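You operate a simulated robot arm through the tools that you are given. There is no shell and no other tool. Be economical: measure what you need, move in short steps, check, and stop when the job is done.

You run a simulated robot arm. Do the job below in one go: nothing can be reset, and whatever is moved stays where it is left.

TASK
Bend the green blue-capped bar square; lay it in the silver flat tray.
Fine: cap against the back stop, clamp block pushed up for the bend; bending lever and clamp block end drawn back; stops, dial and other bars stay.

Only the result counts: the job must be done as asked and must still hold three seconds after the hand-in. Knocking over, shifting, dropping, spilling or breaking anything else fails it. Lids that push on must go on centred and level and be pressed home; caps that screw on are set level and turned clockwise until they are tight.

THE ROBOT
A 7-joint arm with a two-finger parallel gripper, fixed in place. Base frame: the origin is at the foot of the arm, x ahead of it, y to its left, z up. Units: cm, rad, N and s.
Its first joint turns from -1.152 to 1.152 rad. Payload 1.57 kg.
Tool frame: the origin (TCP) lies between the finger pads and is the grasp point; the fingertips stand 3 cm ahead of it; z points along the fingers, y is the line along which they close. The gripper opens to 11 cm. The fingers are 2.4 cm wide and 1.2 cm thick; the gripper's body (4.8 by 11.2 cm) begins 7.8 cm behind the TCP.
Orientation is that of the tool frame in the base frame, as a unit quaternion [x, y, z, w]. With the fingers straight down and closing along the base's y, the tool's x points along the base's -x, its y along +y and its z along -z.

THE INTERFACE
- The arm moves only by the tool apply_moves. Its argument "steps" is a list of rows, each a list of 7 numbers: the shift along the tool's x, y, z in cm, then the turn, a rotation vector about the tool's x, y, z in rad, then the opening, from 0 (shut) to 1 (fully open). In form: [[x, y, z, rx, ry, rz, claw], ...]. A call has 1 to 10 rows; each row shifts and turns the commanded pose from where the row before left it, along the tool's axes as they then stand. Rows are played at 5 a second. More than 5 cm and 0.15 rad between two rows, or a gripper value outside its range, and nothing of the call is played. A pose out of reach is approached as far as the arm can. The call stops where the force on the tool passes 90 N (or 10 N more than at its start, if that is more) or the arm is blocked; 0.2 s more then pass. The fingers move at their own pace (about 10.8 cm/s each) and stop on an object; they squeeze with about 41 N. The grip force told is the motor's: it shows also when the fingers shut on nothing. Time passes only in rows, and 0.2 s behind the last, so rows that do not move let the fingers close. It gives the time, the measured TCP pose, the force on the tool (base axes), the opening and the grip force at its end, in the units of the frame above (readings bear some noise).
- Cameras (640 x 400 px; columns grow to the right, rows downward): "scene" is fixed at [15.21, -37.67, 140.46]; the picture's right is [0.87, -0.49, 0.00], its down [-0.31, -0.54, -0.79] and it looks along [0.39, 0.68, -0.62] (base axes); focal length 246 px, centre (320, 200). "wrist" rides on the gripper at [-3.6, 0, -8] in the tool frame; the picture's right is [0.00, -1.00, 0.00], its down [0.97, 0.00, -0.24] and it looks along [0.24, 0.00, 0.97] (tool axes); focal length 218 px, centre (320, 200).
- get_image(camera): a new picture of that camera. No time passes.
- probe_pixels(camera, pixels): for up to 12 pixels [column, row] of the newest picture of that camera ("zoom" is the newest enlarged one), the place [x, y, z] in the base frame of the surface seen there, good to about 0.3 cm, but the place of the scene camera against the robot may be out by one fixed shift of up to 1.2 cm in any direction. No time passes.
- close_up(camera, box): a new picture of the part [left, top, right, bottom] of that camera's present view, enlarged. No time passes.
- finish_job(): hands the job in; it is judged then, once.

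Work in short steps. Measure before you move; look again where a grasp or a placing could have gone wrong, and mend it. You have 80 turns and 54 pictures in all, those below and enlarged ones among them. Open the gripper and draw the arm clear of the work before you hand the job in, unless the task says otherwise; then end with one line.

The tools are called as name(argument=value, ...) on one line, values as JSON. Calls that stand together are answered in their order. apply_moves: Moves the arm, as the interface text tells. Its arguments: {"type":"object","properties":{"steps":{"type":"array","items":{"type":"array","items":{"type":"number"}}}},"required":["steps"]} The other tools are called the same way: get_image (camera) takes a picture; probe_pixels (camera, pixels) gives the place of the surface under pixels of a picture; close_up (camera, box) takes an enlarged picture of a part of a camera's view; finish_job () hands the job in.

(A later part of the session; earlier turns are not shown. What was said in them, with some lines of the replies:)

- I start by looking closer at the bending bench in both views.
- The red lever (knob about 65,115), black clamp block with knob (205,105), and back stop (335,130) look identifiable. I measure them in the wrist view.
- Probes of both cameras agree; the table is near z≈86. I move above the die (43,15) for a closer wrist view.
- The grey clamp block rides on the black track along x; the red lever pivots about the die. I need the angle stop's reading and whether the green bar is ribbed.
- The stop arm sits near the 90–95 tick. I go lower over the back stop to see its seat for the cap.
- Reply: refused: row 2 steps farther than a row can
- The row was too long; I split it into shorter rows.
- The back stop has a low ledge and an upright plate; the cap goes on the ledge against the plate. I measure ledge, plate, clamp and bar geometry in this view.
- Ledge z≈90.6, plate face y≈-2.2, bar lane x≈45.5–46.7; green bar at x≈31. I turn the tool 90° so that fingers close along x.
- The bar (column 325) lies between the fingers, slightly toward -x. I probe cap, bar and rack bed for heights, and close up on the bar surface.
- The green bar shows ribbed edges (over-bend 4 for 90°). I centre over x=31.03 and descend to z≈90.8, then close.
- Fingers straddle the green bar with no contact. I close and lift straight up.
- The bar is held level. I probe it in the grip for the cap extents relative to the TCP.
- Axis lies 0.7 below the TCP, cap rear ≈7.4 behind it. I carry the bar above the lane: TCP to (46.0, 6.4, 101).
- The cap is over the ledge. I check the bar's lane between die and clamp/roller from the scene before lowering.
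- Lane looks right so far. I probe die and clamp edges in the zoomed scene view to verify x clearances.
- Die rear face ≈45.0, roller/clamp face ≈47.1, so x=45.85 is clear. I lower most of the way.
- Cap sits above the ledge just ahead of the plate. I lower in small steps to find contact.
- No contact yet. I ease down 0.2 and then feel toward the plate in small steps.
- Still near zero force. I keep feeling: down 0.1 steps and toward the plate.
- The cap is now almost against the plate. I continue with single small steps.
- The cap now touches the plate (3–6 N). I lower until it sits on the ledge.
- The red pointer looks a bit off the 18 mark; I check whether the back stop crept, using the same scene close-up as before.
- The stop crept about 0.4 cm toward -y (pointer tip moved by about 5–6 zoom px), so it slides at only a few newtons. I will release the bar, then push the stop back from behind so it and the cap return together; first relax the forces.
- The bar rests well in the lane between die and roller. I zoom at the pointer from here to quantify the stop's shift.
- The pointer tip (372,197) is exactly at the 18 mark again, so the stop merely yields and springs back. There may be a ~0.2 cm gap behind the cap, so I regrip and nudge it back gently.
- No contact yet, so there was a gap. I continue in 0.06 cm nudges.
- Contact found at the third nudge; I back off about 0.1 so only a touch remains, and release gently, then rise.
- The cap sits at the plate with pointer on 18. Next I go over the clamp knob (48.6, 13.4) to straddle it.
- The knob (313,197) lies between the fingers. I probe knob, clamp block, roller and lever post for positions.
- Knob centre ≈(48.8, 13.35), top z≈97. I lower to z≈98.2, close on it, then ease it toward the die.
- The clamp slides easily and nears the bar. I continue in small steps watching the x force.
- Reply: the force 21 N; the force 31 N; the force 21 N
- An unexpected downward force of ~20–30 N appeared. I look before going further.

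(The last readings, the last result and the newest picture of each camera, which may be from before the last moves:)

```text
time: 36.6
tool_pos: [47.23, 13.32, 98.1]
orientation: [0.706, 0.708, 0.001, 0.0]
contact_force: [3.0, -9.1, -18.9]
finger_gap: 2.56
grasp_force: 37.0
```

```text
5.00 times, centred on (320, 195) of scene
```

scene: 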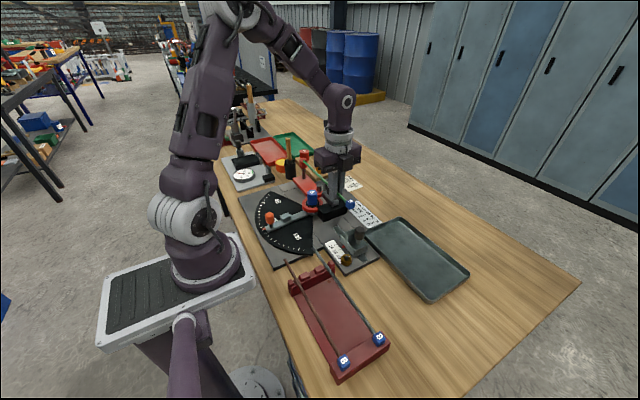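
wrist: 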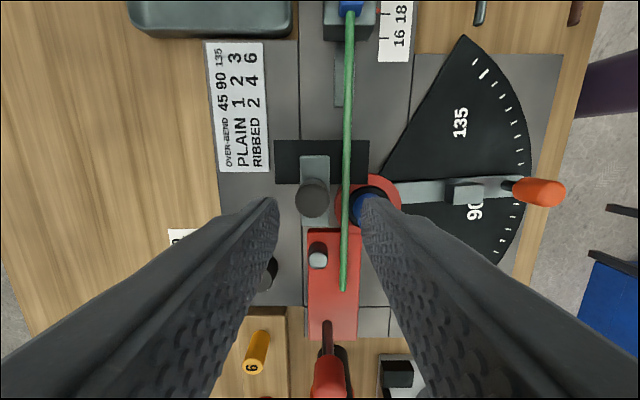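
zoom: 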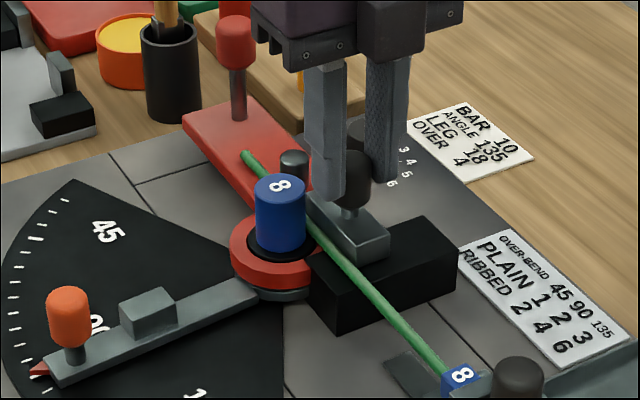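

The clamp touches the bar, which is almost at the die. I lower the command a touch to relieve the vertical force and push on.

apply_moves(steps=[[0, -0.1, 0.1, 0, 0, 0, 0], [0, 0, 0, 0, 0, 0, 0]])

apply_moves(steps=[[0, -0.15, 0.05, 0, 0, 0, 0], [0, 0, 0, 0, 0, 0, 0]])

apply_moves(steps=[[0, -0.15, 0, 0, 0, 0, 0], [0, 0, 0, 0, 0, 0, 0]])

```text
time: 37.2
tool_pos: [47.21, 13.25, 98.01]
orientation: [0.706, 0.708, 0.001, 0.001]
contact_force: [1.9, -14.8, 7.5]
finger_gap: 2.55
grasp_force: 36.9
```

```text
time: 37.8
tool_pos: [47.1, 13.39, 98.18]
orientation: [0.706, 0.708, 0.002, 0.001]
contact_force: [9.0, -15.7, 27.6]
finger_gap: 2.59
grasp_force: 37.0
```

```text
time: 38.4
tool_pos: [47.1, 13.39, 97.98]
orientation: [0.706, 0.708, 0.002, 0.002]
contact_force: [30.0, -9.6, 29.8]
finger_gap: 2.58
grasp_force: 37.0
```

X force jumped to 30 N at x=47.1: the bar is clamped against the die. I open, rise, and look.

apply_moves(steps=[[0, 0, 0, 0, 0, 0, 0.3], [0, 0, 0, 0, 0, 0, 0.38], [0, 0, -2, 0, 0, 0, 0.38], [0, 0, -3.5, 0, 0, 0, 0.38], [0, 0, 0, 0, 0, 0, 0.38]])

get_image(camera="wrist")

```text
time: 39.6
tool_pos: [46.79, 13.42, 103.24]
orientation: [0.706, 0.708, 0.0, 0.0]
contact_force: [-0.5, 0.1, 0.8]
finger_gap: 4.15
grasp_force: 0.0
```

```text
16 pictures are left
```

wrist: 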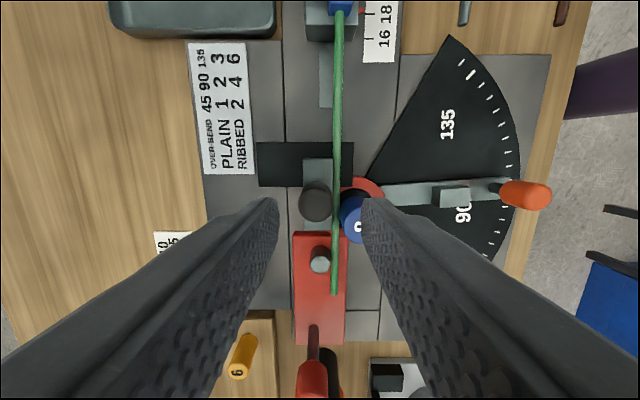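

The clamp holds against the bar. I probe bar straightness, cap, roller and lever post/knob.

probe_pixels(camera="wrist", pixels=[[343, 5], [339, 40], [338, 110], [336, 170], [335, 230], [333, 288], [320, 262], [313, 330], [313, 365], [311, 385], [300, 320], [355, 215]])

```text
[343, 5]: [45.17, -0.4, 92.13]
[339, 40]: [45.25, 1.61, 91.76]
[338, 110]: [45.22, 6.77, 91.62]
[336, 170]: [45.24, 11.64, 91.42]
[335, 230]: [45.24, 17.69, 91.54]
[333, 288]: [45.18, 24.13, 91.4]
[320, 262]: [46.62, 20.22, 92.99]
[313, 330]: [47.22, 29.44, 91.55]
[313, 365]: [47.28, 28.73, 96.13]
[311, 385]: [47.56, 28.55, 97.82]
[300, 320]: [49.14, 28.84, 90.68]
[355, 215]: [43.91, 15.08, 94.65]
```

Bar is straight at x=45.2, clamped, and the roller has closed up to it. Before reaching for the lever knob (47.4, 29) I probe the brush cup nearby for clearance.

probe_pixels(camera="zoom", pixels=[[172, 45], [195, 60], [145, 40], [170, 110], [164, 5], [237, 20], [237, 40], [240, 110]])

probe_pixels(camera="scene", pixels=[[288, 150], [288, 145], [290, 165], [304, 155]])

```text
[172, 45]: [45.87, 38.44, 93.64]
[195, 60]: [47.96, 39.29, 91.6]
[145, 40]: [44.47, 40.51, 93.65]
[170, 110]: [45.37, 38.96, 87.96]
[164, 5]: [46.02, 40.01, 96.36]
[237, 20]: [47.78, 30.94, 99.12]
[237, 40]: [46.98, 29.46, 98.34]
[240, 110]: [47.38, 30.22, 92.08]
```

```text
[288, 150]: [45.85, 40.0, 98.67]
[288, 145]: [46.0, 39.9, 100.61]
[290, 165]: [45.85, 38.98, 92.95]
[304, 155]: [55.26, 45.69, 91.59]
```

The cup is 10 cm beyond the knob: clear. I move over the lever knob at (47.4, 29.4).

apply_moves(steps=[[0, 0, -1.5, 0, 0, 0, 0.42], [4, 0.15, 0, 0, 0, 0, 0.42], [4, 0.15, 0, 0, 0, 0, 0.42], [4, 0.15, 0, 0, 0, 0, 0.42], [4, 0.15, 0, 0, 0, 0, 0.42], [0, 0, 0, 0, 0, 0, 0.42]])

get_image(camera="wrist")

```text
time: 41.0
tool_pos: [47.47, 29.26, 104.71]
orientation: [0.706, 0.708, 0.0, 0.0]
contact_force: [0.6, -0.1, -0.3]
finger_gap: 4.65
grasp_force: 0.1
```

```text
15 pictures are left
```

wrist: 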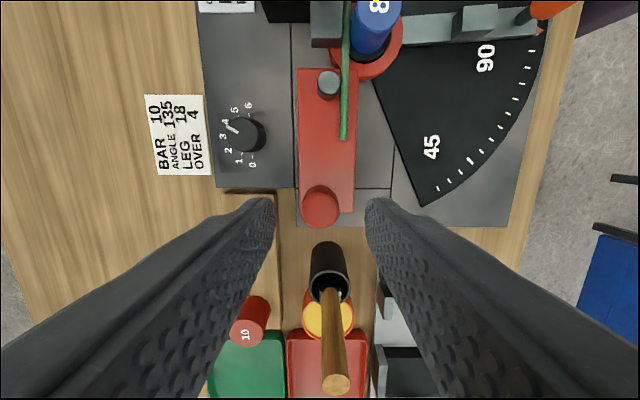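

The knob (321,206) is centred between the fingers. I descend to z≈98.5 and grip it.

apply_moves(steps=[[0, 0, 3, 0, 0, 0, 0.42], [0, 0, 3.2, 0, 0, 0, 0.42], [0, 0, 0, 0, 0, 0, 0.42], [0, 0, 0, 0, 0, 0, 0.2], [0, 0, 0, 0, 0, 0, 0], [0, 0, 0, 0, 0, 0, 0]])

apply_moves(steps=[[0.08, -0.34, 0, 0, 0, -0.025, 0], [0.08, -0.34, 0, 0, 0, -0.025, 0], [0, 0, 0, 0, 0, 0, 0]])

```text
time: 42.4
tool_pos: [47.38, 29.39, 98.6]
orientation: [0.707, 0.708, 0.0, -0.001]
contact_force: [1.8, 2.9, -10.6]
finger_gap: 2.76
grasp_force: 37.9
```

```text
time: 43.2
tool_pos: [46.75, 29.63, 98.73]
orientation: [0.688, 0.725, 0.0, 0.0]
contact_force: [6.6, 4.3, -21.8]
finger_gap: 2.75
grasp_force: 37.7
```

The lever turns with ~7 N. I continue along the arc, lowering 0.1 to relieve the vertical load.

apply_moves(steps=[[0.16, -0.683, 0.1, 0, 0, -0.05, 0], [0.161, -0.684, 0, 0, 0, -0.05, 0], [0.161, -0.684, 0, 0, 0, -0.05, 0], [0.161, -0.684, 0, 0, 0, -0.05, 0], [0.161, -0.684, 0, 0, 0, -0.05, 0], [0, 0, 0, 0, 0, 0, 0]])

```text
time: 44.6
tool_pos: [43.28, 30.0, 98.68]
orientation: [0.593, 0.805, 0.002, 0.0]
contact_force: [6.7, 11.2, 22.5]
finger_gap: 2.76
grasp_force: 37.8
```

Pose matches the predicted arc (0.30 rad). I continue.

apply_moves(steps=[[0.161, -0.684, -0.05, 0, 0, -0.05, 0], [0.161, -0.684, 0, 0, 0, -0.05, 0], [0.161, -0.684, 0, 0, 0, -0.05, 0], [0.161, -0.684, 0, 0, 0, -0.05, 0], [0.161, -0.684, 0, 0, 0, -0.05, 0], [0.161, -0.684, 0, 0, 0, -0.05, 0], [0.161, -0.684, 0, 0, 0, -0.05, 0], [0.161, -0.684, 0, 0, 0, -0.05, 0], [0, 0, 0, 0, 0, 0, 0]])

```text
time: 46.6
tool_pos: [37.55, 28.41, 98.58]
orientation: [0.422, 0.907, -0.001, -0.001]
contact_force: [-5.4, 28.6, -7.9]
finger_gap: 2.71
grasp_force: 38.0
```

At 0.70 rad; an outward radial force of 28 N shows I'm slightly inside the arc, so I shift outward 0.2 cm and continue.

apply_moves(steps=[[0.19, 0.055, 0, 0, 0, 0, 0], [0.175, -0.684, 0, 0, 0, -0.05, 0], [0.175, -0.684, 0, 0, 0, -0.05, 0], [0.175, -0.684, 0, 0, 0, -0.05, 0], [0.175, -0.684, 0, 0, 0, -0.05, 0], [0.175, -0.684, 0, 0, 0, -0.05, 0], [0, 0, 0, 0, 0, 0, 0]])

```text
time: 48.2
tool_pos: [34.75, 26.59, 98.59]
orientation: [0.306, 0.952, -0.001, -0.001]
contact_force: [4.8, 3.4, -30.3]
finger_gap: 2.76
grasp_force: 37.9
```

Radial force is gone. I correct z slightly and continue to 1.30 rad.

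apply_moves(steps=[[0.165, -0.684, 0.06, 0, 0, -0.05, 0], [0.165, -0.684, 0, 0, 0, -0.05, 0], [0.165, -0.684, 0, 0, 0, -0.05, 0], [0.165, -0.684, 0, 0, 0, -0.05, 0], [0.165, -0.684, 0, 0, 0, -0.05, 0], [0.165, -0.684, 0, 0, 0, -0.05, 0], [0.165, -0.684, 0, 0, 0, -0.05, 0], [0, 0, 0, 0, 0, 0, 0]])

get_image(camera="scene")

```text
time: 50.0
tool_pos: [31.67, 23.17, 98.63]
orientation: [0.136, 0.991, 0.0, -0.001]
contact_force: [12.6, -0.1, -28.9]
finger_gap: 2.76
grasp_force: 38.0
```

```text
14 pictures are left
```

scene: 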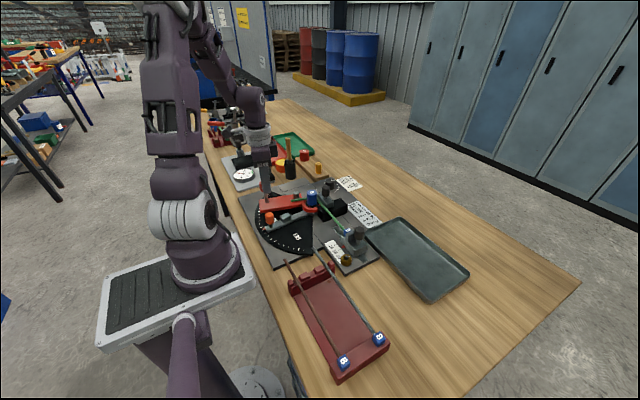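

At ~74.5°, all fine. I continue to 1.50 rad, then approach the stop in fine steps.

apply_moves(steps=[[0.165, -0.684, 0.06, 0, 0, -0.05, 0], [0.165, -0.684, 0, 0, 0, -0.05, 0], [0.165, -0.684, 0, 0, 0, -0.05, 0], [0.165, -0.684, 0, 0, 0, -0.05, 0], [0, 0, 0, 0, 0, 0, 0]])

close_up(camera="scene", box=[240, 160, 340, 260])

```text
time: 51.2
tool_pos: [30.33, 20.7, 98.66]
orientation: [0.035, 0.999, 0.001, 0.0]
contact_force: [-1.6, 9.8, 30.5]
finger_gap: 2.76
grasp_force: 37.9
```

```text
4.00 times, centred on (290, 210) of scene
```

zoom: 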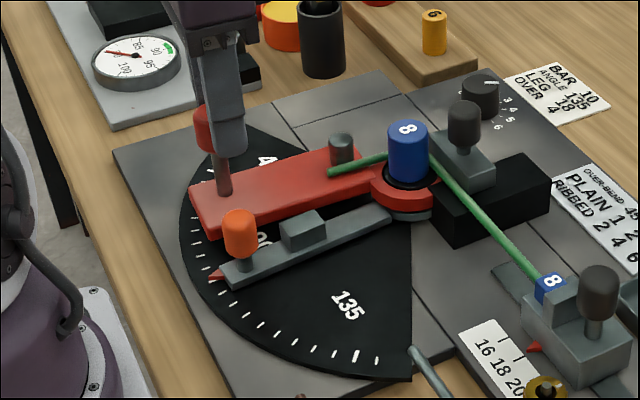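

The lever edge is near the stop block at ~86°. Fine steps of 0.02 rad now, watching the y force.

apply_moves(steps=[[0.066, -0.2736, -0.06, 0, 0, -0.02, 0], [0.066, -0.2736, 0, 0, 0, -0.02, 0], [0, 0, 0, 0, 0, 0, 0]])

apply_moves(steps=[[0.066, -0.2736, 0, 0, 0, -0.02, 0], [0.066, -0.2736, 0, 0, 0, -0.02, 0], [0, 0, 0, 0, 0, 0, 0]])

apply_moves(steps=[[0.066, -0.2736, 0, 0, 0, -0.02, 0], [0, 0, 0, 0, 0, 0, 0]])

```text
time: 52.0
tool_pos: [30.18, 20.03, 98.51]
orientation: [0.016, 1.0, -0.001, -0.001]
contact_force: [-5.2, 11.1, -2.8]
finger_gap: 2.76
grasp_force: 38.2
```

```text
time: 52.8
tool_pos: [30.06, 19.55, 98.6]
orientation: [-0.004, 1.0, -0.001, 0.0]
contact_force: [-5.1, 7.3, -17.3]
finger_gap: 2.75
grasp_force: 37.7
```

```text
time: 53.4
tool_pos: [29.89, 19.27, 98.59]
orientation: [-0.015, 1.0, 0.001, 0.002]
contact_force: [-11.0, 7.4, 27.0]
finger_gap: 2.75
grasp_force: 37.8
```

At ~92°, still no stop. Continue.

apply_moves(steps=[[0.066, -0.2736, -0.05, 0, 0, -0.02, 0], [0, 0, 0, 0, 0, 0, 0]])

apply_moves(steps=[[0.066, -0.2736, 0, 0, 0, -0.02, 0], [0, 0, 0, 0, 0, 0, 0]])

close_up(camera="scene", box=[240, 170, 330, 250])

```text
time: 54.0
tool_pos: [29.89, 19.01, 98.55]
orientation: [-0.025, 1.0, 0.0, 0.001]
contact_force: [-8.4, 23.2, -30.1]
finger_gap: 2.78
grasp_force: 38.0
```

```text
time: 54.6
tool_pos: [29.89, 19.01, 98.67]
orientation: [-0.036, 0.999, 0.003, 0.001]
contact_force: [-17.9, 51.5, -23.9]
finger_gap: 2.76
grasp_force: 38.5
```

```text
5.00 times, centred on (285, 210) of scene
```

zoom: 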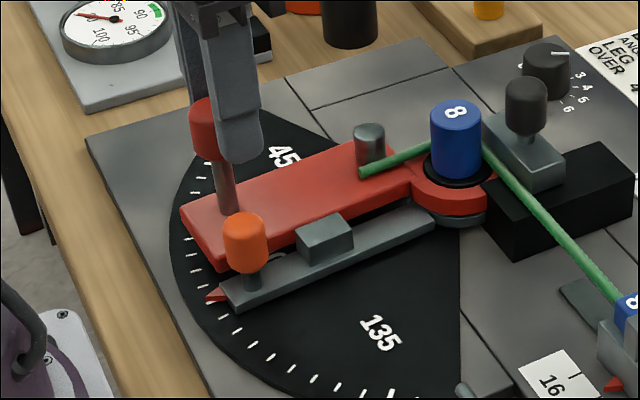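

Force jumped to 51 N with position blocked at (29.9, 19.0), ≈93.5–94°: lever is at the angle stop, matching ribbed over-bend 4. I reverse the lever along the arc.

apply_moves(steps=[[-0.08, 0.27, 0, 0, 0, 0.02, 0], [-0.08, 0.27, 0, 0, 0, 0.02, 0], [-0.212, 0.67, 0, 0, 0, 0.05, 0], [-0.212, 0.67, 0, 0, 0, 0.05, 0], [-0.212, 0.67, 0, 0, 0, 0.05, 0], [-0.212, 0.67, 0, 0, 0, 0.05, 0], [0, 0, 0, 0, 0, 0, 0]])

```text
time: 56.2
tool_pos: [30.92, 21.87, 98.65]
orientation: [0.086, 0.996, -0.001, 0.0]
contact_force: [9.2, -6.8, -7.3]
finger_gap: 2.75
grasp_force: 38.0
```

Lever follows back freely (1.40 rad). I continue with 0.1 rad steps.

apply_moves(steps=[[-0.457, 1.328, 0, 0, 0, 0.1, 0], [-0.457, 1.328, 0, 0, 0, 0.1, 0], [-0.457, 1.328, 0, 0, 0, 0.1, 0], [-0.457, 1.328, 0, 0, 0, 0.1, 0], [-0.457, 1.328, 0, 0, 0, 0.1, 0], [0, 0, 0, 0, 0, 0, 0]])

apply_moves(steps=[[-0.457, 1.328, 0, 0, 0, 0.1, 0], [-0.457, 1.328, 0, 0, 0, 0.1, 0], [-0.457, 1.328, 0, 0, 0, 0.1, 0], [-0.457, 1.328, 0, 0, 0, 0.1, 0], [0, 0, 0, 0, 0, 0, 0]])

```text
time: 57.6
tool_pos: [35.25, 27.35, 98.71]
orientation: [0.329, 0.944, 0.0, 0.0]
contact_force: [3.7, -9.3, 23.5]
finger_gap: 2.77
grasp_force: 37.7
```

```text
time: 58.8
tool_pos: [40.53, 29.65, 98.71]
orientation: [0.51, 0.86, 0.0, 0.0]
contact_force: [-0.3, -0.5, -31.4]
finger_gap: 2.77
grasp_force: 38.2
```

At 0.5 rad from home; I continue back to the start.

apply_moves(steps=[[-0.457, 1.328, 0.05, 0, 0, 0.1, 0], [-0.457, 1.328, 0, 0, 0, 0.1, 0], [-0.457, 1.328, 0, 0, 0, 0.1, 0], [-0.457, 1.328, 0, 0, 0, 0.1, 0], [-0.212, 0.67, 0, 0, 0, 0.05, 0], [-0.17, 0.54, 0, 0, 0, 0.04, 0], [0, 0, 0, 0, 0, 0, 0]])

close_up(camera="scene", box=[240, 140, 360, 260])

```text
time: 60.4
tool_pos: [47.31, 29.38, 98.72]
orientation: [0.704, 0.71, 0.002, 0.0]
contact_force: [4.8, 16.2, 26.8]
finger_gap: 2.81
grasp_force: 37.4
```

```text
3.33 times, centred on (300, 200) of scene
```

zoom: 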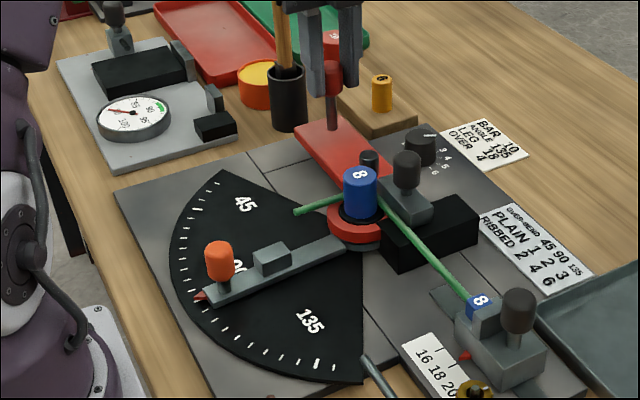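

The lever is home and the bar is bent. I release the knob, rise, and move above the clamp to measure the angle.

apply_moves(steps=[[0, 0, 0, 0, 0, 0, 0.3], [0, 0, 0, 0, 0, 0, 0.42], [0, 0, -3, 0, 0, 0, 0.42], [0, 0, -3.2, 0, 0, 0, 0.42], [-4, -0.06, 0, 0, 0, 0, 0.42], [-4, -0.06, 0, 0, 0, 0, 0.42], [-4, -0.06, 0, 0, 0, 0, 0.42], [-4, -0.06, 0, 0, 0, 0, 0.42], [0, 0, 0, 0, 0, 0, 0.42]])

get_image(camera="wrist")

```text
time: 62.4
tool_pos: [47.06, 12.78, 104.61]
orientation: [0.703, 0.711, 0.001, 0.0]
contact_force: [0.8, 0.0, 0.5]
finger_gap: 4.62
grasp_force: 0.1
```

```text
10 pictures are left
```

wrist: 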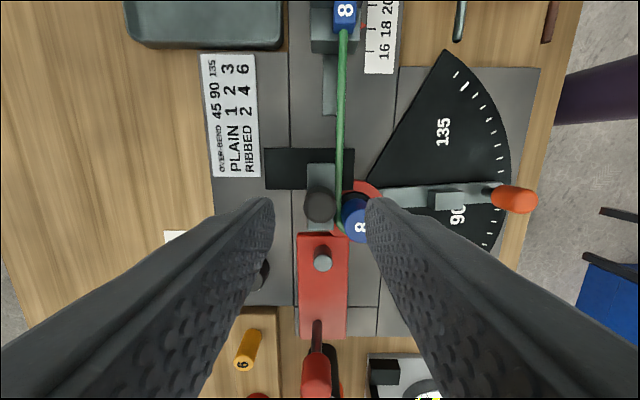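

The leg is hidden by the finger here; I probe along both legs in the last scene close-up.

probe_pixels(camera="zoom", pixels=[[297, 211], [303, 209], [310, 207], [318, 205], [326, 202], [334, 200], [395, 215], [410, 232], [420, 243], [435, 262], [450, 280], [460, 291]])

```text
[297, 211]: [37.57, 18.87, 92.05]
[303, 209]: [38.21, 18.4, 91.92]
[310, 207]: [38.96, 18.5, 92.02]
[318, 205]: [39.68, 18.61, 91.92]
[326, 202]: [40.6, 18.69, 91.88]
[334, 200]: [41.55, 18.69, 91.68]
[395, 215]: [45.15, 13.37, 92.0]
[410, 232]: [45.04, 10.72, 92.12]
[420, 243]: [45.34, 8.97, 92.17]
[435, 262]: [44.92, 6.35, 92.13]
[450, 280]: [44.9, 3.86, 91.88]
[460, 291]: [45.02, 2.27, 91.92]
```

The short leg runs at constant y (18.4–18.9), i.e. square within noise. Now I grip the clamp knob and draw it back.

apply_moves(steps=[[0.5, 0, 3, 0, 0, 0.01, 0.36], [0, 0, 3.3, 0, 0, 0, 0.36], [0, 0, 0, 0, 0, 0, 0.36], [0, 0, 0, 0, 0, 0, 0.2], [0, 0, 0, 0, 0, 0, 0], [0, 0, 0, 0, 0, 0, 0]])

apply_moves(steps=[[0, 0.3, 0, 0, 0, 0, 0], [0, 0.3, 0, 0, 0, 0, 0], [0, 0.4, 0, 0, 0, 0, 0], [0, 0.4, 0, 0, 0, 0, 0], [0, 0.2, 0, 0, 0, 0, 0], [0, 0, 0, 0, 0, 0, 0]])

```text
time: 63.8
tool_pos: [47.1, 13.53, 98.34]
orientation: [0.707, 0.707, 0.0, 0.0]
contact_force: [0.5, 0.8, -10.1]
finger_gap: 2.55
grasp_force: 36.9
```

```text
time: 65.2
tool_pos: [48.77, 13.52, 98.51]
orientation: [0.707, 0.707, -0.001, 0.001]
contact_force: [-3.0, -14.5, -17.7]
finger_gap: 2.59
grasp_force: 36.8
```

The clamp is back at x≈48.8, its starting place. I release, rise and move above the bar's long leg at (45.2, 5).

apply_moves(steps=[[0, 0, 0, 0, 0, 0, 0.3], [0, 0, 0, 0, 0, 0, 0.38], [0, 0, -3, 0, 0, 0, 0.38], [0, 0, -3, 0, 0, 0, 0.38], [-4.3, -1.8, 0, 0, 0, 0, 0.3], [-4.3, -1.8, 0, 0, 0, 0, 0.27], [0, 0, 0, 0, 0, 0, 0.27]])

get_image(camera="wrist")

```text
time: 66.8
tool_pos: [45.21, 5.14, 104.66]
orientation: [0.707, 0.707, 0.001, -0.001]
contact_force: [0.2, 0.4, 0.0]
finger_gap: 2.98
grasp_force: 0.1
```

```text
9 pictures are left
```

wrist: 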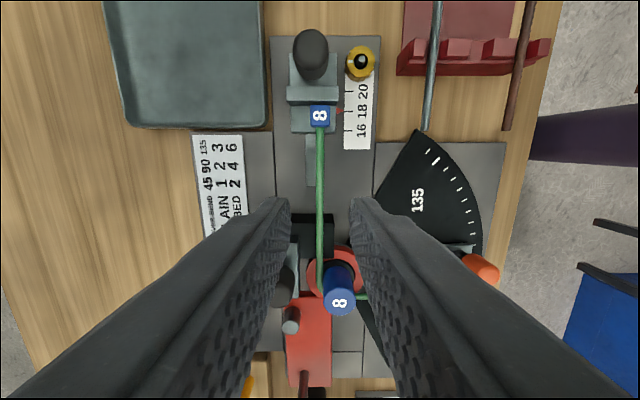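

The bar is centred between the fingers. I descend, grip it, ease it off the die and lift straight up.

apply_moves(steps=[[0, 0, 4, 0, 0, 0, 0.27], [0, 0, 4, 0, 0, 0, 0.27], [0, 0, 4, 0, 0, 0, 0.27], [0, 0, 0.6, 0, 0, 0, 0.27], [0, 0, 0, 0, 0, 0, 0], [0, 0, 0, 0, 0, 0, 0], [0, 0, 0, 0, 0, 0, 0]])

apply_moves(steps=[[0.1, 0.15, -0.2, 0, 0, 0, 0], [0, 0, -0.5, 0, 0, 0, 0], [0, 0, -1, 0, 0, 0, 0], [0, 0, -2, 0, 0, 0, 0], [0, 0, -3, 0, 0, 0, 0], [0, 0, -3.3, 0, 0, 0, 0], [0, 0, 0, 0, 0, 0, 0]])

get_image(camera="scene")

```text
time: 68.4
tool_pos: [45.14, 5.11, 91.97]
orientation: [0.707, 0.707, 0.0, 0.001]
contact_force: [2.7, -0.5, -0.8]
finger_gap: 0.71
grasp_force: 26.0
```

```text
time: 70.0
tool_pos: [45.25, 5.17, 102.07]
orientation: [0.707, 0.707, 0.0, 0.0]
contact_force: [-0.5, 0.8, -0.2]
finger_gap: 0.68
grasp_force: 26.3
```

```text
8 pictures are left
```

scene: 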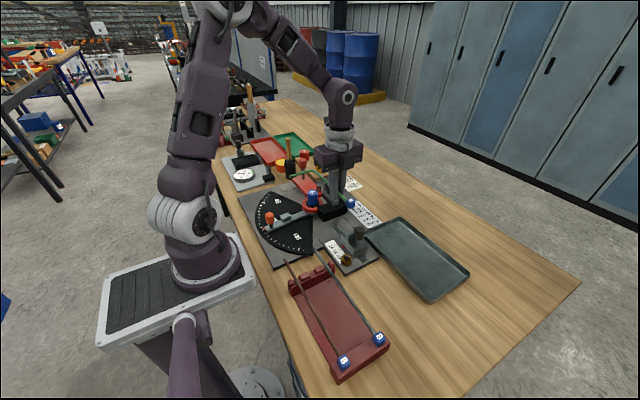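

The bent bar came out cleanly. I probe the tray corners, floor and rims in this scene view to plan the placing.

probe_pixels(camera="scene", pixels=[[401, 218], [469, 272], [430, 301], [368, 231], [385, 238], [420, 265], [400, 232], [440, 285], [404, 223], [435, 245], [410, 280], [376, 236]])

close_up(camera="scene", box=[290, 150, 390, 250])

```text
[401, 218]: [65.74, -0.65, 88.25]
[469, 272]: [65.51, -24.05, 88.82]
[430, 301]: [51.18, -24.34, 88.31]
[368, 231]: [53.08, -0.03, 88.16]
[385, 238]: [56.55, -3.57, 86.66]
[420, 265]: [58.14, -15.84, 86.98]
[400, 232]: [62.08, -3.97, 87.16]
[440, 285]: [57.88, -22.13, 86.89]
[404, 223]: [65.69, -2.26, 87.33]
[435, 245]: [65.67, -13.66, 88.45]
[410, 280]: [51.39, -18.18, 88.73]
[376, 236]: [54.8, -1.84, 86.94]
```

```text
4.00 times, centred on (340, 200) of scene
```

zoom: 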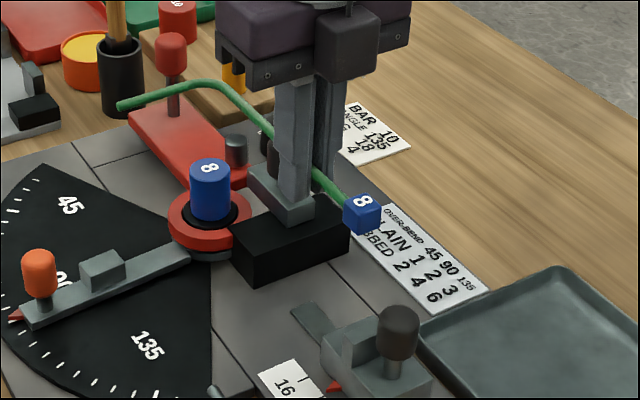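

The tray spans about x 51–65.7, y −0.5…−25 with floor z≈86.5. To lay the bar low in it I need the bar near the fingertips and nearer the cap, so I set it back on the machine to regrip.

apply_moves(steps=[[0, 0, 3.3, 0, 0, 0, 0], [0, 0, 3, 0, 0, 0, 0], [0, 0, 2, 0, 0, 0, 0], [0, 0, 1, 0, 0, 0, 0], [0, 0, 0.5, 0, 0, 0, 0], [0, 0, 0.1, 0, 0, 0, 0], [0, 0, 0, 0, 0, 0, 0]])

apply_moves(steps=[[0, 0, 0, 0, 0, 0, 0.1], [0, 0, 0, 0, 0, 0, 0.2], [0, 0, -0.9, 0, 0, 0, 0.2], [-1.1, 0, -0.9, 0, 0, 0, 0.2], [-1.1, 0, 0, 0, 0, 0, 0.2], [0, 0, 0, 0, 0, 0, 0.2]])

get_image(camera="wrist")

```text
time: 71.6
tool_pos: [45.42, 5.11, 92.1]
orientation: [0.707, 0.707, 0.0, 0.001]
contact_force: [-2.8, -2.0, 6.1]
finger_gap: 0.69
grasp_force: 26.4
```

```text
time: 73.0
tool_pos: [45.43, 2.97, 93.91]
orientation: [0.707, 0.707, 0.0, 0.0]
contact_force: [0.4, -0.1, -0.3]
finger_gap: 2.18
grasp_force: 0.1
```

```text
6 pictures are left
```

wrist: 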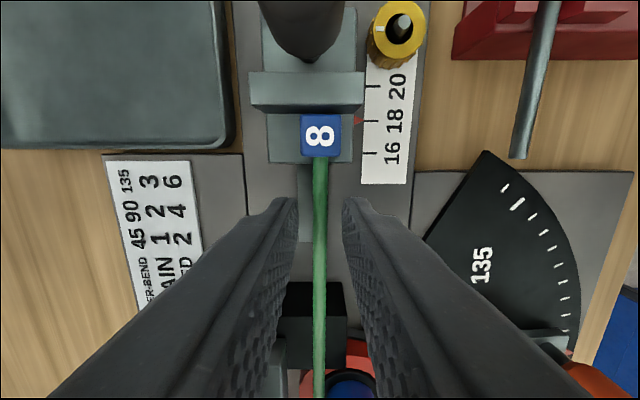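

Bar is seated again, pointer at 18. I probe its height near the grip.

probe_pixels(camera="wrist", pixels=[[320, 165], [320, 190], [320, 240], [320, 290], [320, 120], [320, 135], [320, 150], [110, 146], [215, 120], [100, 60]])

```text
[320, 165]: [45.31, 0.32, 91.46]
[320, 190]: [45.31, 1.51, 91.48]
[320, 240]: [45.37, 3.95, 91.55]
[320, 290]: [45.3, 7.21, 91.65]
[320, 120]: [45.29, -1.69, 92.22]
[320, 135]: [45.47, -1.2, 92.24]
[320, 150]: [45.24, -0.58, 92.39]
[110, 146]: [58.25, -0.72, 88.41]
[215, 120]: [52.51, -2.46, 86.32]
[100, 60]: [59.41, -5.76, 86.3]
```

Axis z≈91.15; I grip at TCP z≈93.6 and lift straight up.

apply_moves(steps=[[0, 0, 0.28, 0, 0, 0, 0.2], [0, 0, 0, 0, 0, 0, 0.1], [0, 0, 0, 0, 0, 0, 0], [0, 0, 0, 0, 0, 0, 0], [0, 0, -0.5, 0, 0, 0, 0], [0, 0, -1, 0, 0, 0, 0], [0, 0, -3, 0, 0, 0, 0], [0, 0, -4, 0, 0, 0, 0], [0, 0, -4, 0, 0, 0, 0], [0, 0, 0, 0, 0, 0, 0]])

get_image(camera="scene")

```text
time: 75.2
tool_pos: [45.62, 3.44, 106.3]
orientation: [0.707, 0.708, 0.0, 0.0]
contact_force: [-0.9, 0.5, -0.5]
finger_gap: 0.67
grasp_force: 26.5
```

```text
5 pictures are left
```

scene: 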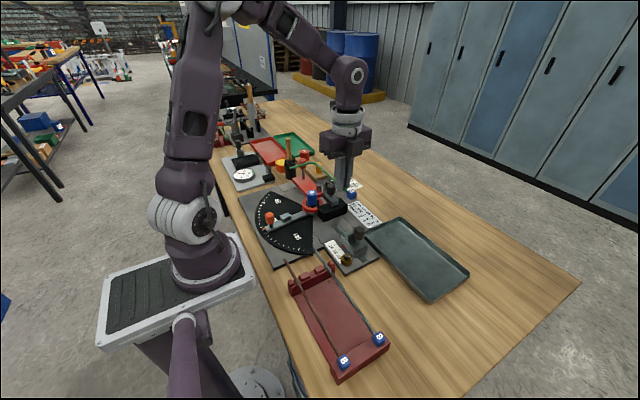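

The bar hangs level. I turn it half round (short leg sweeping over the free robot side) in three calls.

apply_moves(steps=[[0, 0, 0, 0, 0, -0.06, 0], [0, 0, 0, 0, 0, -0.12, 0], [0, 0, 0, 0, 0, -0.12, 0], [0, 0, 0, 0, 0, -0.12, 0], [0, 0, 0, 0, 0, -0.12, 0], [0, 0, 0, 0, 0, -0.12, 0], [0, 0, 0, 0, 0, -0.12, 0], [0, 0, 0, 0, 0, -0.12, 0], [0, 0, 0, 0, 0, -0.12, 0], [0, 0, 0, 0, 0, -0.06, 0]])

apply_moves(steps=[[0, 0, 0, 0, 0, -0.06, 0], [0, 0, 0, 0, 0, -0.12, 0], [0, 0, 0, 0, 0, -0.12, 0], [0, 0, 0, 0, 0, -0.12, 0], [0, 0, 0, 0, 0, -0.12, 0], [0, 0, 0, 0, 0, -0.12, 0], [0, 0, 0, 0, 0, -0.12, 0], [0, 0, 0, 0, 0, -0.12, 0], [0, 0, 0, 0, 0, -0.12, 0], [0, 0, 0, 0, 0, -0.06, 0]])

apply_moves(steps=[[0, 0, 0, 0, 0, -0.06, 0], [0, 0, 0, 0, 0, -0.12, 0], [0, 0, 0, 0, 0, -0.12, 0], [0, 0, 0, 0, 0, -0.12, 0], [0, 0, 0, 0, 0, -0.12, 0], [0, 0, 0, 0, 0, -0.12, 0], [0, 0, 0, 0, 0, -0.12, 0], [0, 0, 0, 0, 0, -0.12, 0], [0, 0, 0, 0, 0, -0.0816, 0], [0, 0, 0, 0, 0, 0, 0]])

```text
time: 77.4
tool_pos: [45.33, 3.1, 105.99]
orientation: [0.242, 0.97, 0.0, -0.001]
contact_force: [-0.3, 0.3, -1.7]
finger_gap: 0.7
grasp_force: 26.5
```

```text
time: 79.6
tool_pos: [45.43, 3.16, 106.2]
orientation: [-0.291, 0.957, 0.001, 0.001]
contact_force: [-0.1, 0.1, -0.4]
finger_gap: 0.69
grasp_force: 26.7
```

```text
time: 81.8
tool_pos: [45.38, 3.13, 106.15]
orientation: [0.708, -0.706, 0.0, 0.0]
contact_force: [-0.6, -0.2, -0.8]
finger_gap: 0.71
grasp_force: 25.9
```

Turned. Now I carry it over the tray: TCP to (54.6, −7.1), lowering to about 100.

apply_moves(steps=[[3.4, -3.07, 0, 0, 0, 0, 0], [3.4, -3.07, 0, 0, 0, 0, 0], [3.4, -3.08, 0, 0, 0, 0, 0], [0, 0, 3, 0, 0, 0, 0], [0, 0, 3, 0, 0, 0, 0], [0, 0, 0, 0, 0, 0, 0]])

get_image(camera="wrist")

close_up(camera="scene", box=[330, 170, 490, 310])

```text
time: 83.2
tool_pos: [54.65, -7.26, 99.86]
orientation: [0.708, -0.706, 0.0, 0.0]
contact_force: [0.2, 0.3, -0.6]
finger_gap: 0.71
grasp_force: 26.1
```

```text
4 pictures are left
```

wrist: 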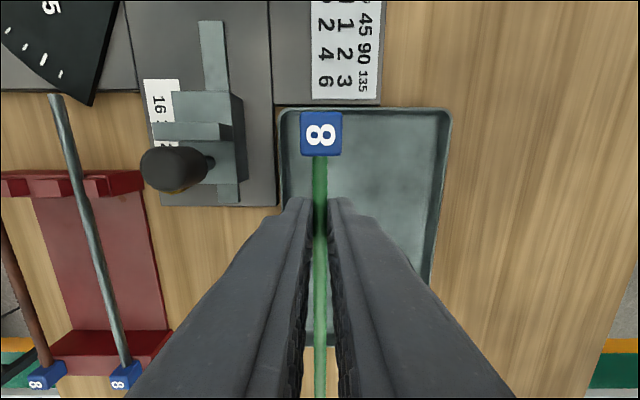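

```text
2.86 times, centred on (410, 240) of scene
```

zoom: 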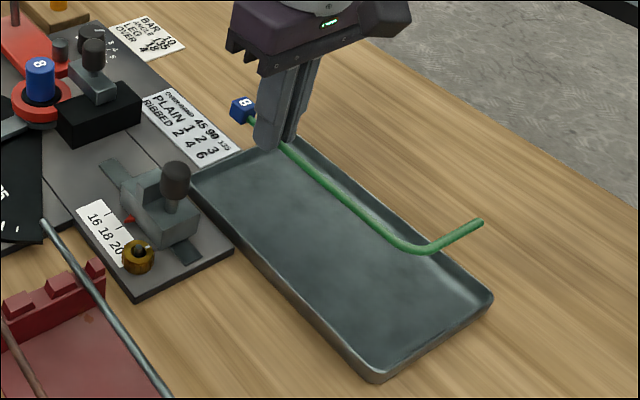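

The bar is over the tray. I probe tray walls and bar ends.

probe_pixels(camera="wrist", pixels=[[283, 140], [295, 170], [360, 109], [370, 120], [447, 140], [436, 150], [320, 113], [320, 135], [320, 165], [319, 380], [277, 190], [430, 270]])

probe_pixels(camera="zoom", pixels=[[243, 104], [310, 164], [350, 203], [385, 233], [420, 250], [440, 244], [478, 224], [373, 378], [378, 360], [440, 330], [490, 297], [300, 280]])

```text
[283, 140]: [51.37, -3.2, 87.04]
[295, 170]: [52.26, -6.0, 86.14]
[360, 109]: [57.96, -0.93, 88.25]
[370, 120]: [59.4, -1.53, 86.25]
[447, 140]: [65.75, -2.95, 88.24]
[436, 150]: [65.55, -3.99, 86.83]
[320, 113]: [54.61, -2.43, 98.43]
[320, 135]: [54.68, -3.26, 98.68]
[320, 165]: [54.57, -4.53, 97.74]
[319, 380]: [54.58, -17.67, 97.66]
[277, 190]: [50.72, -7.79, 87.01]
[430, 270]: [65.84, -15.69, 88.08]
```

```text
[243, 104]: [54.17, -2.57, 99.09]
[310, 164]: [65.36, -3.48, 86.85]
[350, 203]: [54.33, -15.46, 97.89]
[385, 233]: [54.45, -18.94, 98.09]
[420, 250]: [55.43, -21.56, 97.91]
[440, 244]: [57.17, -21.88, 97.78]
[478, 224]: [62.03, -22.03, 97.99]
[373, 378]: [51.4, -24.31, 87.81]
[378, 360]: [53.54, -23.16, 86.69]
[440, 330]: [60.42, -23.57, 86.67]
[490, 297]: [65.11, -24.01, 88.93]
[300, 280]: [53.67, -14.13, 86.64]
```

Bar spans y −2.2…−22.4 inside a floor of −1.5…−23.6; I shift 0.2 toward −y and lower to just above the floor.

apply_moves(steps=[[0.2, -0.1, 3, 0, 0, 0, 0], [0, 0, 3, 0, 0, 0, 0], [0, 0, 2.5, 0, 0, 0, 0], [0, 0, 1, 0, 0, 0, 0], [0, 0, 0, 0, 0, 0, 0]])

apply_moves(steps=[[0, 0, 0.2, 0, 0, 0, 0], [0, 0, 0.2, 0, 0, 0, 0], [0, 0, 0, 0, 0, 0, 0]])

apply_moves(steps=[[0, 0, 0.15, 0, 0, 0, 0], [0, 0, 0, 0, 0, 0, 0]])

```text
time: 84.4
tool_pos: [54.81, -7.21, 90.52]
orientation: [0.708, -0.706, -0.001, 0.0]
contact_force: [0.7, 0.1, -1.9]
finger_gap: 0.7
grasp_force: 26.5
```

```text
time: 85.2
tool_pos: [54.7, -7.34, 90.19]
orientation: [0.707, -0.707, 0.0, 0.0]
contact_force: [-0.8, 0.2, -1.2]
finger_gap: 0.67
grasp_force: 26.1
```

```text
time: 85.8
tool_pos: [54.71, -7.3, 90.08]
orientation: [0.708, -0.706, 0.0, 0.0]
contact_force: [0.1, -0.2, -1.4]
finger_gap: 0.7
grasp_force: 26.5
```

No contact yet; continue down in 0.12 cm steps.

apply_moves(steps=[[0, 0, 0.12, 0, 0, 0, 0], [0, 0, 0, 0, 0, 0, 0]])

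apply_moves(steps=[[0, 0, 0.12, 0, 0, 0, 0], [0, 0, 0, 0, 0, 0, 0]])

apply_moves(steps=[[0, 0, 0.1, 0, 0, 0, 0], [0, 0, 0, 0, 0, 0, 0]])

```text
time: 86.4
tool_pos: [54.81, -7.31, 89.81]
orientation: [0.708, -0.706, -0.001, -0.001]
contact_force: [0.1, 0.9, -0.6]
finger_gap: 0.69
grasp_force: 26.2
```

```text
time: 87.0
tool_pos: [54.78, -7.17, 89.83]
orientation: [0.708, -0.706, -0.001, 0.0]
contact_force: [0.1, -0.3, -0.8]
finger_gap: 0.72
grasp_force: 26.8
```

```text
time: 87.6
tool_pos: [54.68, -7.32, 89.44]
orientation: [0.708, -0.706, 0.0, 0.0]
contact_force: [1.1, 0.9, -0.9]
finger_gap: 0.68
grasp_force: 26.5
```

Still free; two more small steps.

apply_moves(steps=[[0, 0, 0.1, 0, 0, 0, 0], [0, 0, 0, 0, 0, 0, 0]])

apply_moves(steps=[[0, 0, 0.1, 0, 0, 0, 0], [0, 0, 0, 0, 0, 0, 0]])

```text
time: 88.2
tool_pos: [54.76, -7.35, 89.57]
orientation: [0.708, -0.707, 0.0, 0.0]
contact_force: [0.0, -0.7, 1.4]
finger_gap: 0.67
grasp_force: 26.0
```

```text
time: 88.8
tool_pos: [54.78, -7.33, 89.44]
orientation: [0.707, -0.707, 0.0, 0.0]
contact_force: [-3.3, 1.3, 10.3]
finger_gap: 0.7
grasp_force: 26.1
```

Contact (10 N up). I relax slightly, open a little, and draw straight up.

apply_moves(steps=[[0, 0, -0.08, 0, 0, 0, 0], [0, 0, 0, 0, 0, 0, 0.09], [0, 0, 0, 0, 0, 0, 0.13], [0, 0, 0, 0, 0, 0, 0.13], [0, 0, -1, 0, 0, 0, 0.13], [0, 0, -3, 0, 0, 0, 0.13], [0, 0, -4, 0, 0, 0, 0.13], [0, 0, -4, 0, 0, 0, 0.13], [0, 0, 0, 0, 0, 0, 0.13]])

apply_moves(steps=[[0, 3, -2, 0, 0, 0, 0.3], [0, 3, -2, 0, 0, 0, 0.5], [-1, 3, -2, 0, 0, 0, 0.5], [-1, 3, -1, 0, 0, 0, 0.5], [0, 0, 0, 0, 0, 0, 0.5]])

get_image(camera="scene")

close_up(camera="scene", box=[230, 140, 480, 310])

```text
time: 90.8
tool_pos: [54.72, -7.09, 101.46]
orientation: [0.708, -0.706, -0.001, 0.0]
contact_force: [0.5, 0.2, -0.5]
finger_gap: 1.43
grasp_force: 0.1
```

```text
time: 92.0
tool_pos: [42.65, -5.46, 108.56]
orientation: [0.708, -0.707, 0.0, 0.001]
contact_force: [0.7, -0.2, 0.5]
finger_gap: 5.49
grasp_force: 0.0
```

```text
2 pictures are left
```

scene: 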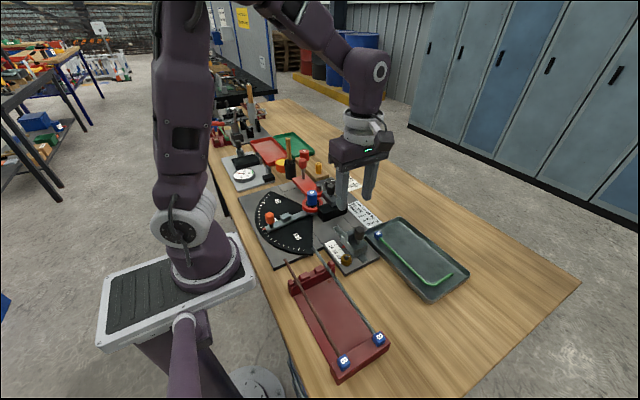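

```text
2.35 times, centred on (355, 225) of scene
```

zoom: 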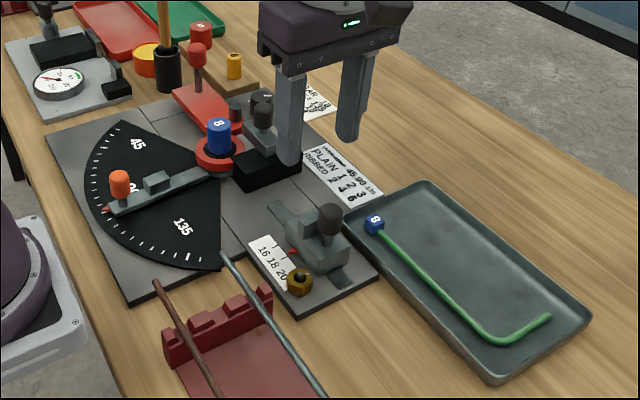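

The bar lies flat in the tray; lever and clamp are back, stops at their marks. One check of the angle by probing.

probe_pixels(camera="zoom", pixels=[[390, 240], [410, 259], [430, 280], [450, 300], [465, 317], [505, 341], [515, 337], [525, 331], [535, 326], [545, 319], [375, 222], [490, 338]])

```text
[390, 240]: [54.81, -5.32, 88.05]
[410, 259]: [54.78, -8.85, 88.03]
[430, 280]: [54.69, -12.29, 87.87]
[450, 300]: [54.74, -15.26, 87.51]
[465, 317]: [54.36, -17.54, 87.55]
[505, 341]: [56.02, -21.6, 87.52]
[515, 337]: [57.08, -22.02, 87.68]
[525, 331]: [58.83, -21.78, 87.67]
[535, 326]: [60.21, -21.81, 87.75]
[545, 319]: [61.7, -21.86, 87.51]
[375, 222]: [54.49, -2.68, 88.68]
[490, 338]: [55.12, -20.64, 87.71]
```

Both legs are square within measuring error (long leg at x≈54.7, short leg at y≈−21.9), and the arm is clear, so I hand in.

finish_job()

```text
The job is handed in.
```

The green blue-capped bar is bent square, within what I could measure from the pictures, and lies flat in the silver tray. The lever and clamp block are drawn back, the other bars and dial were not touched, and the back stop, which gave slightly under the cap, is back at the 18 mark.
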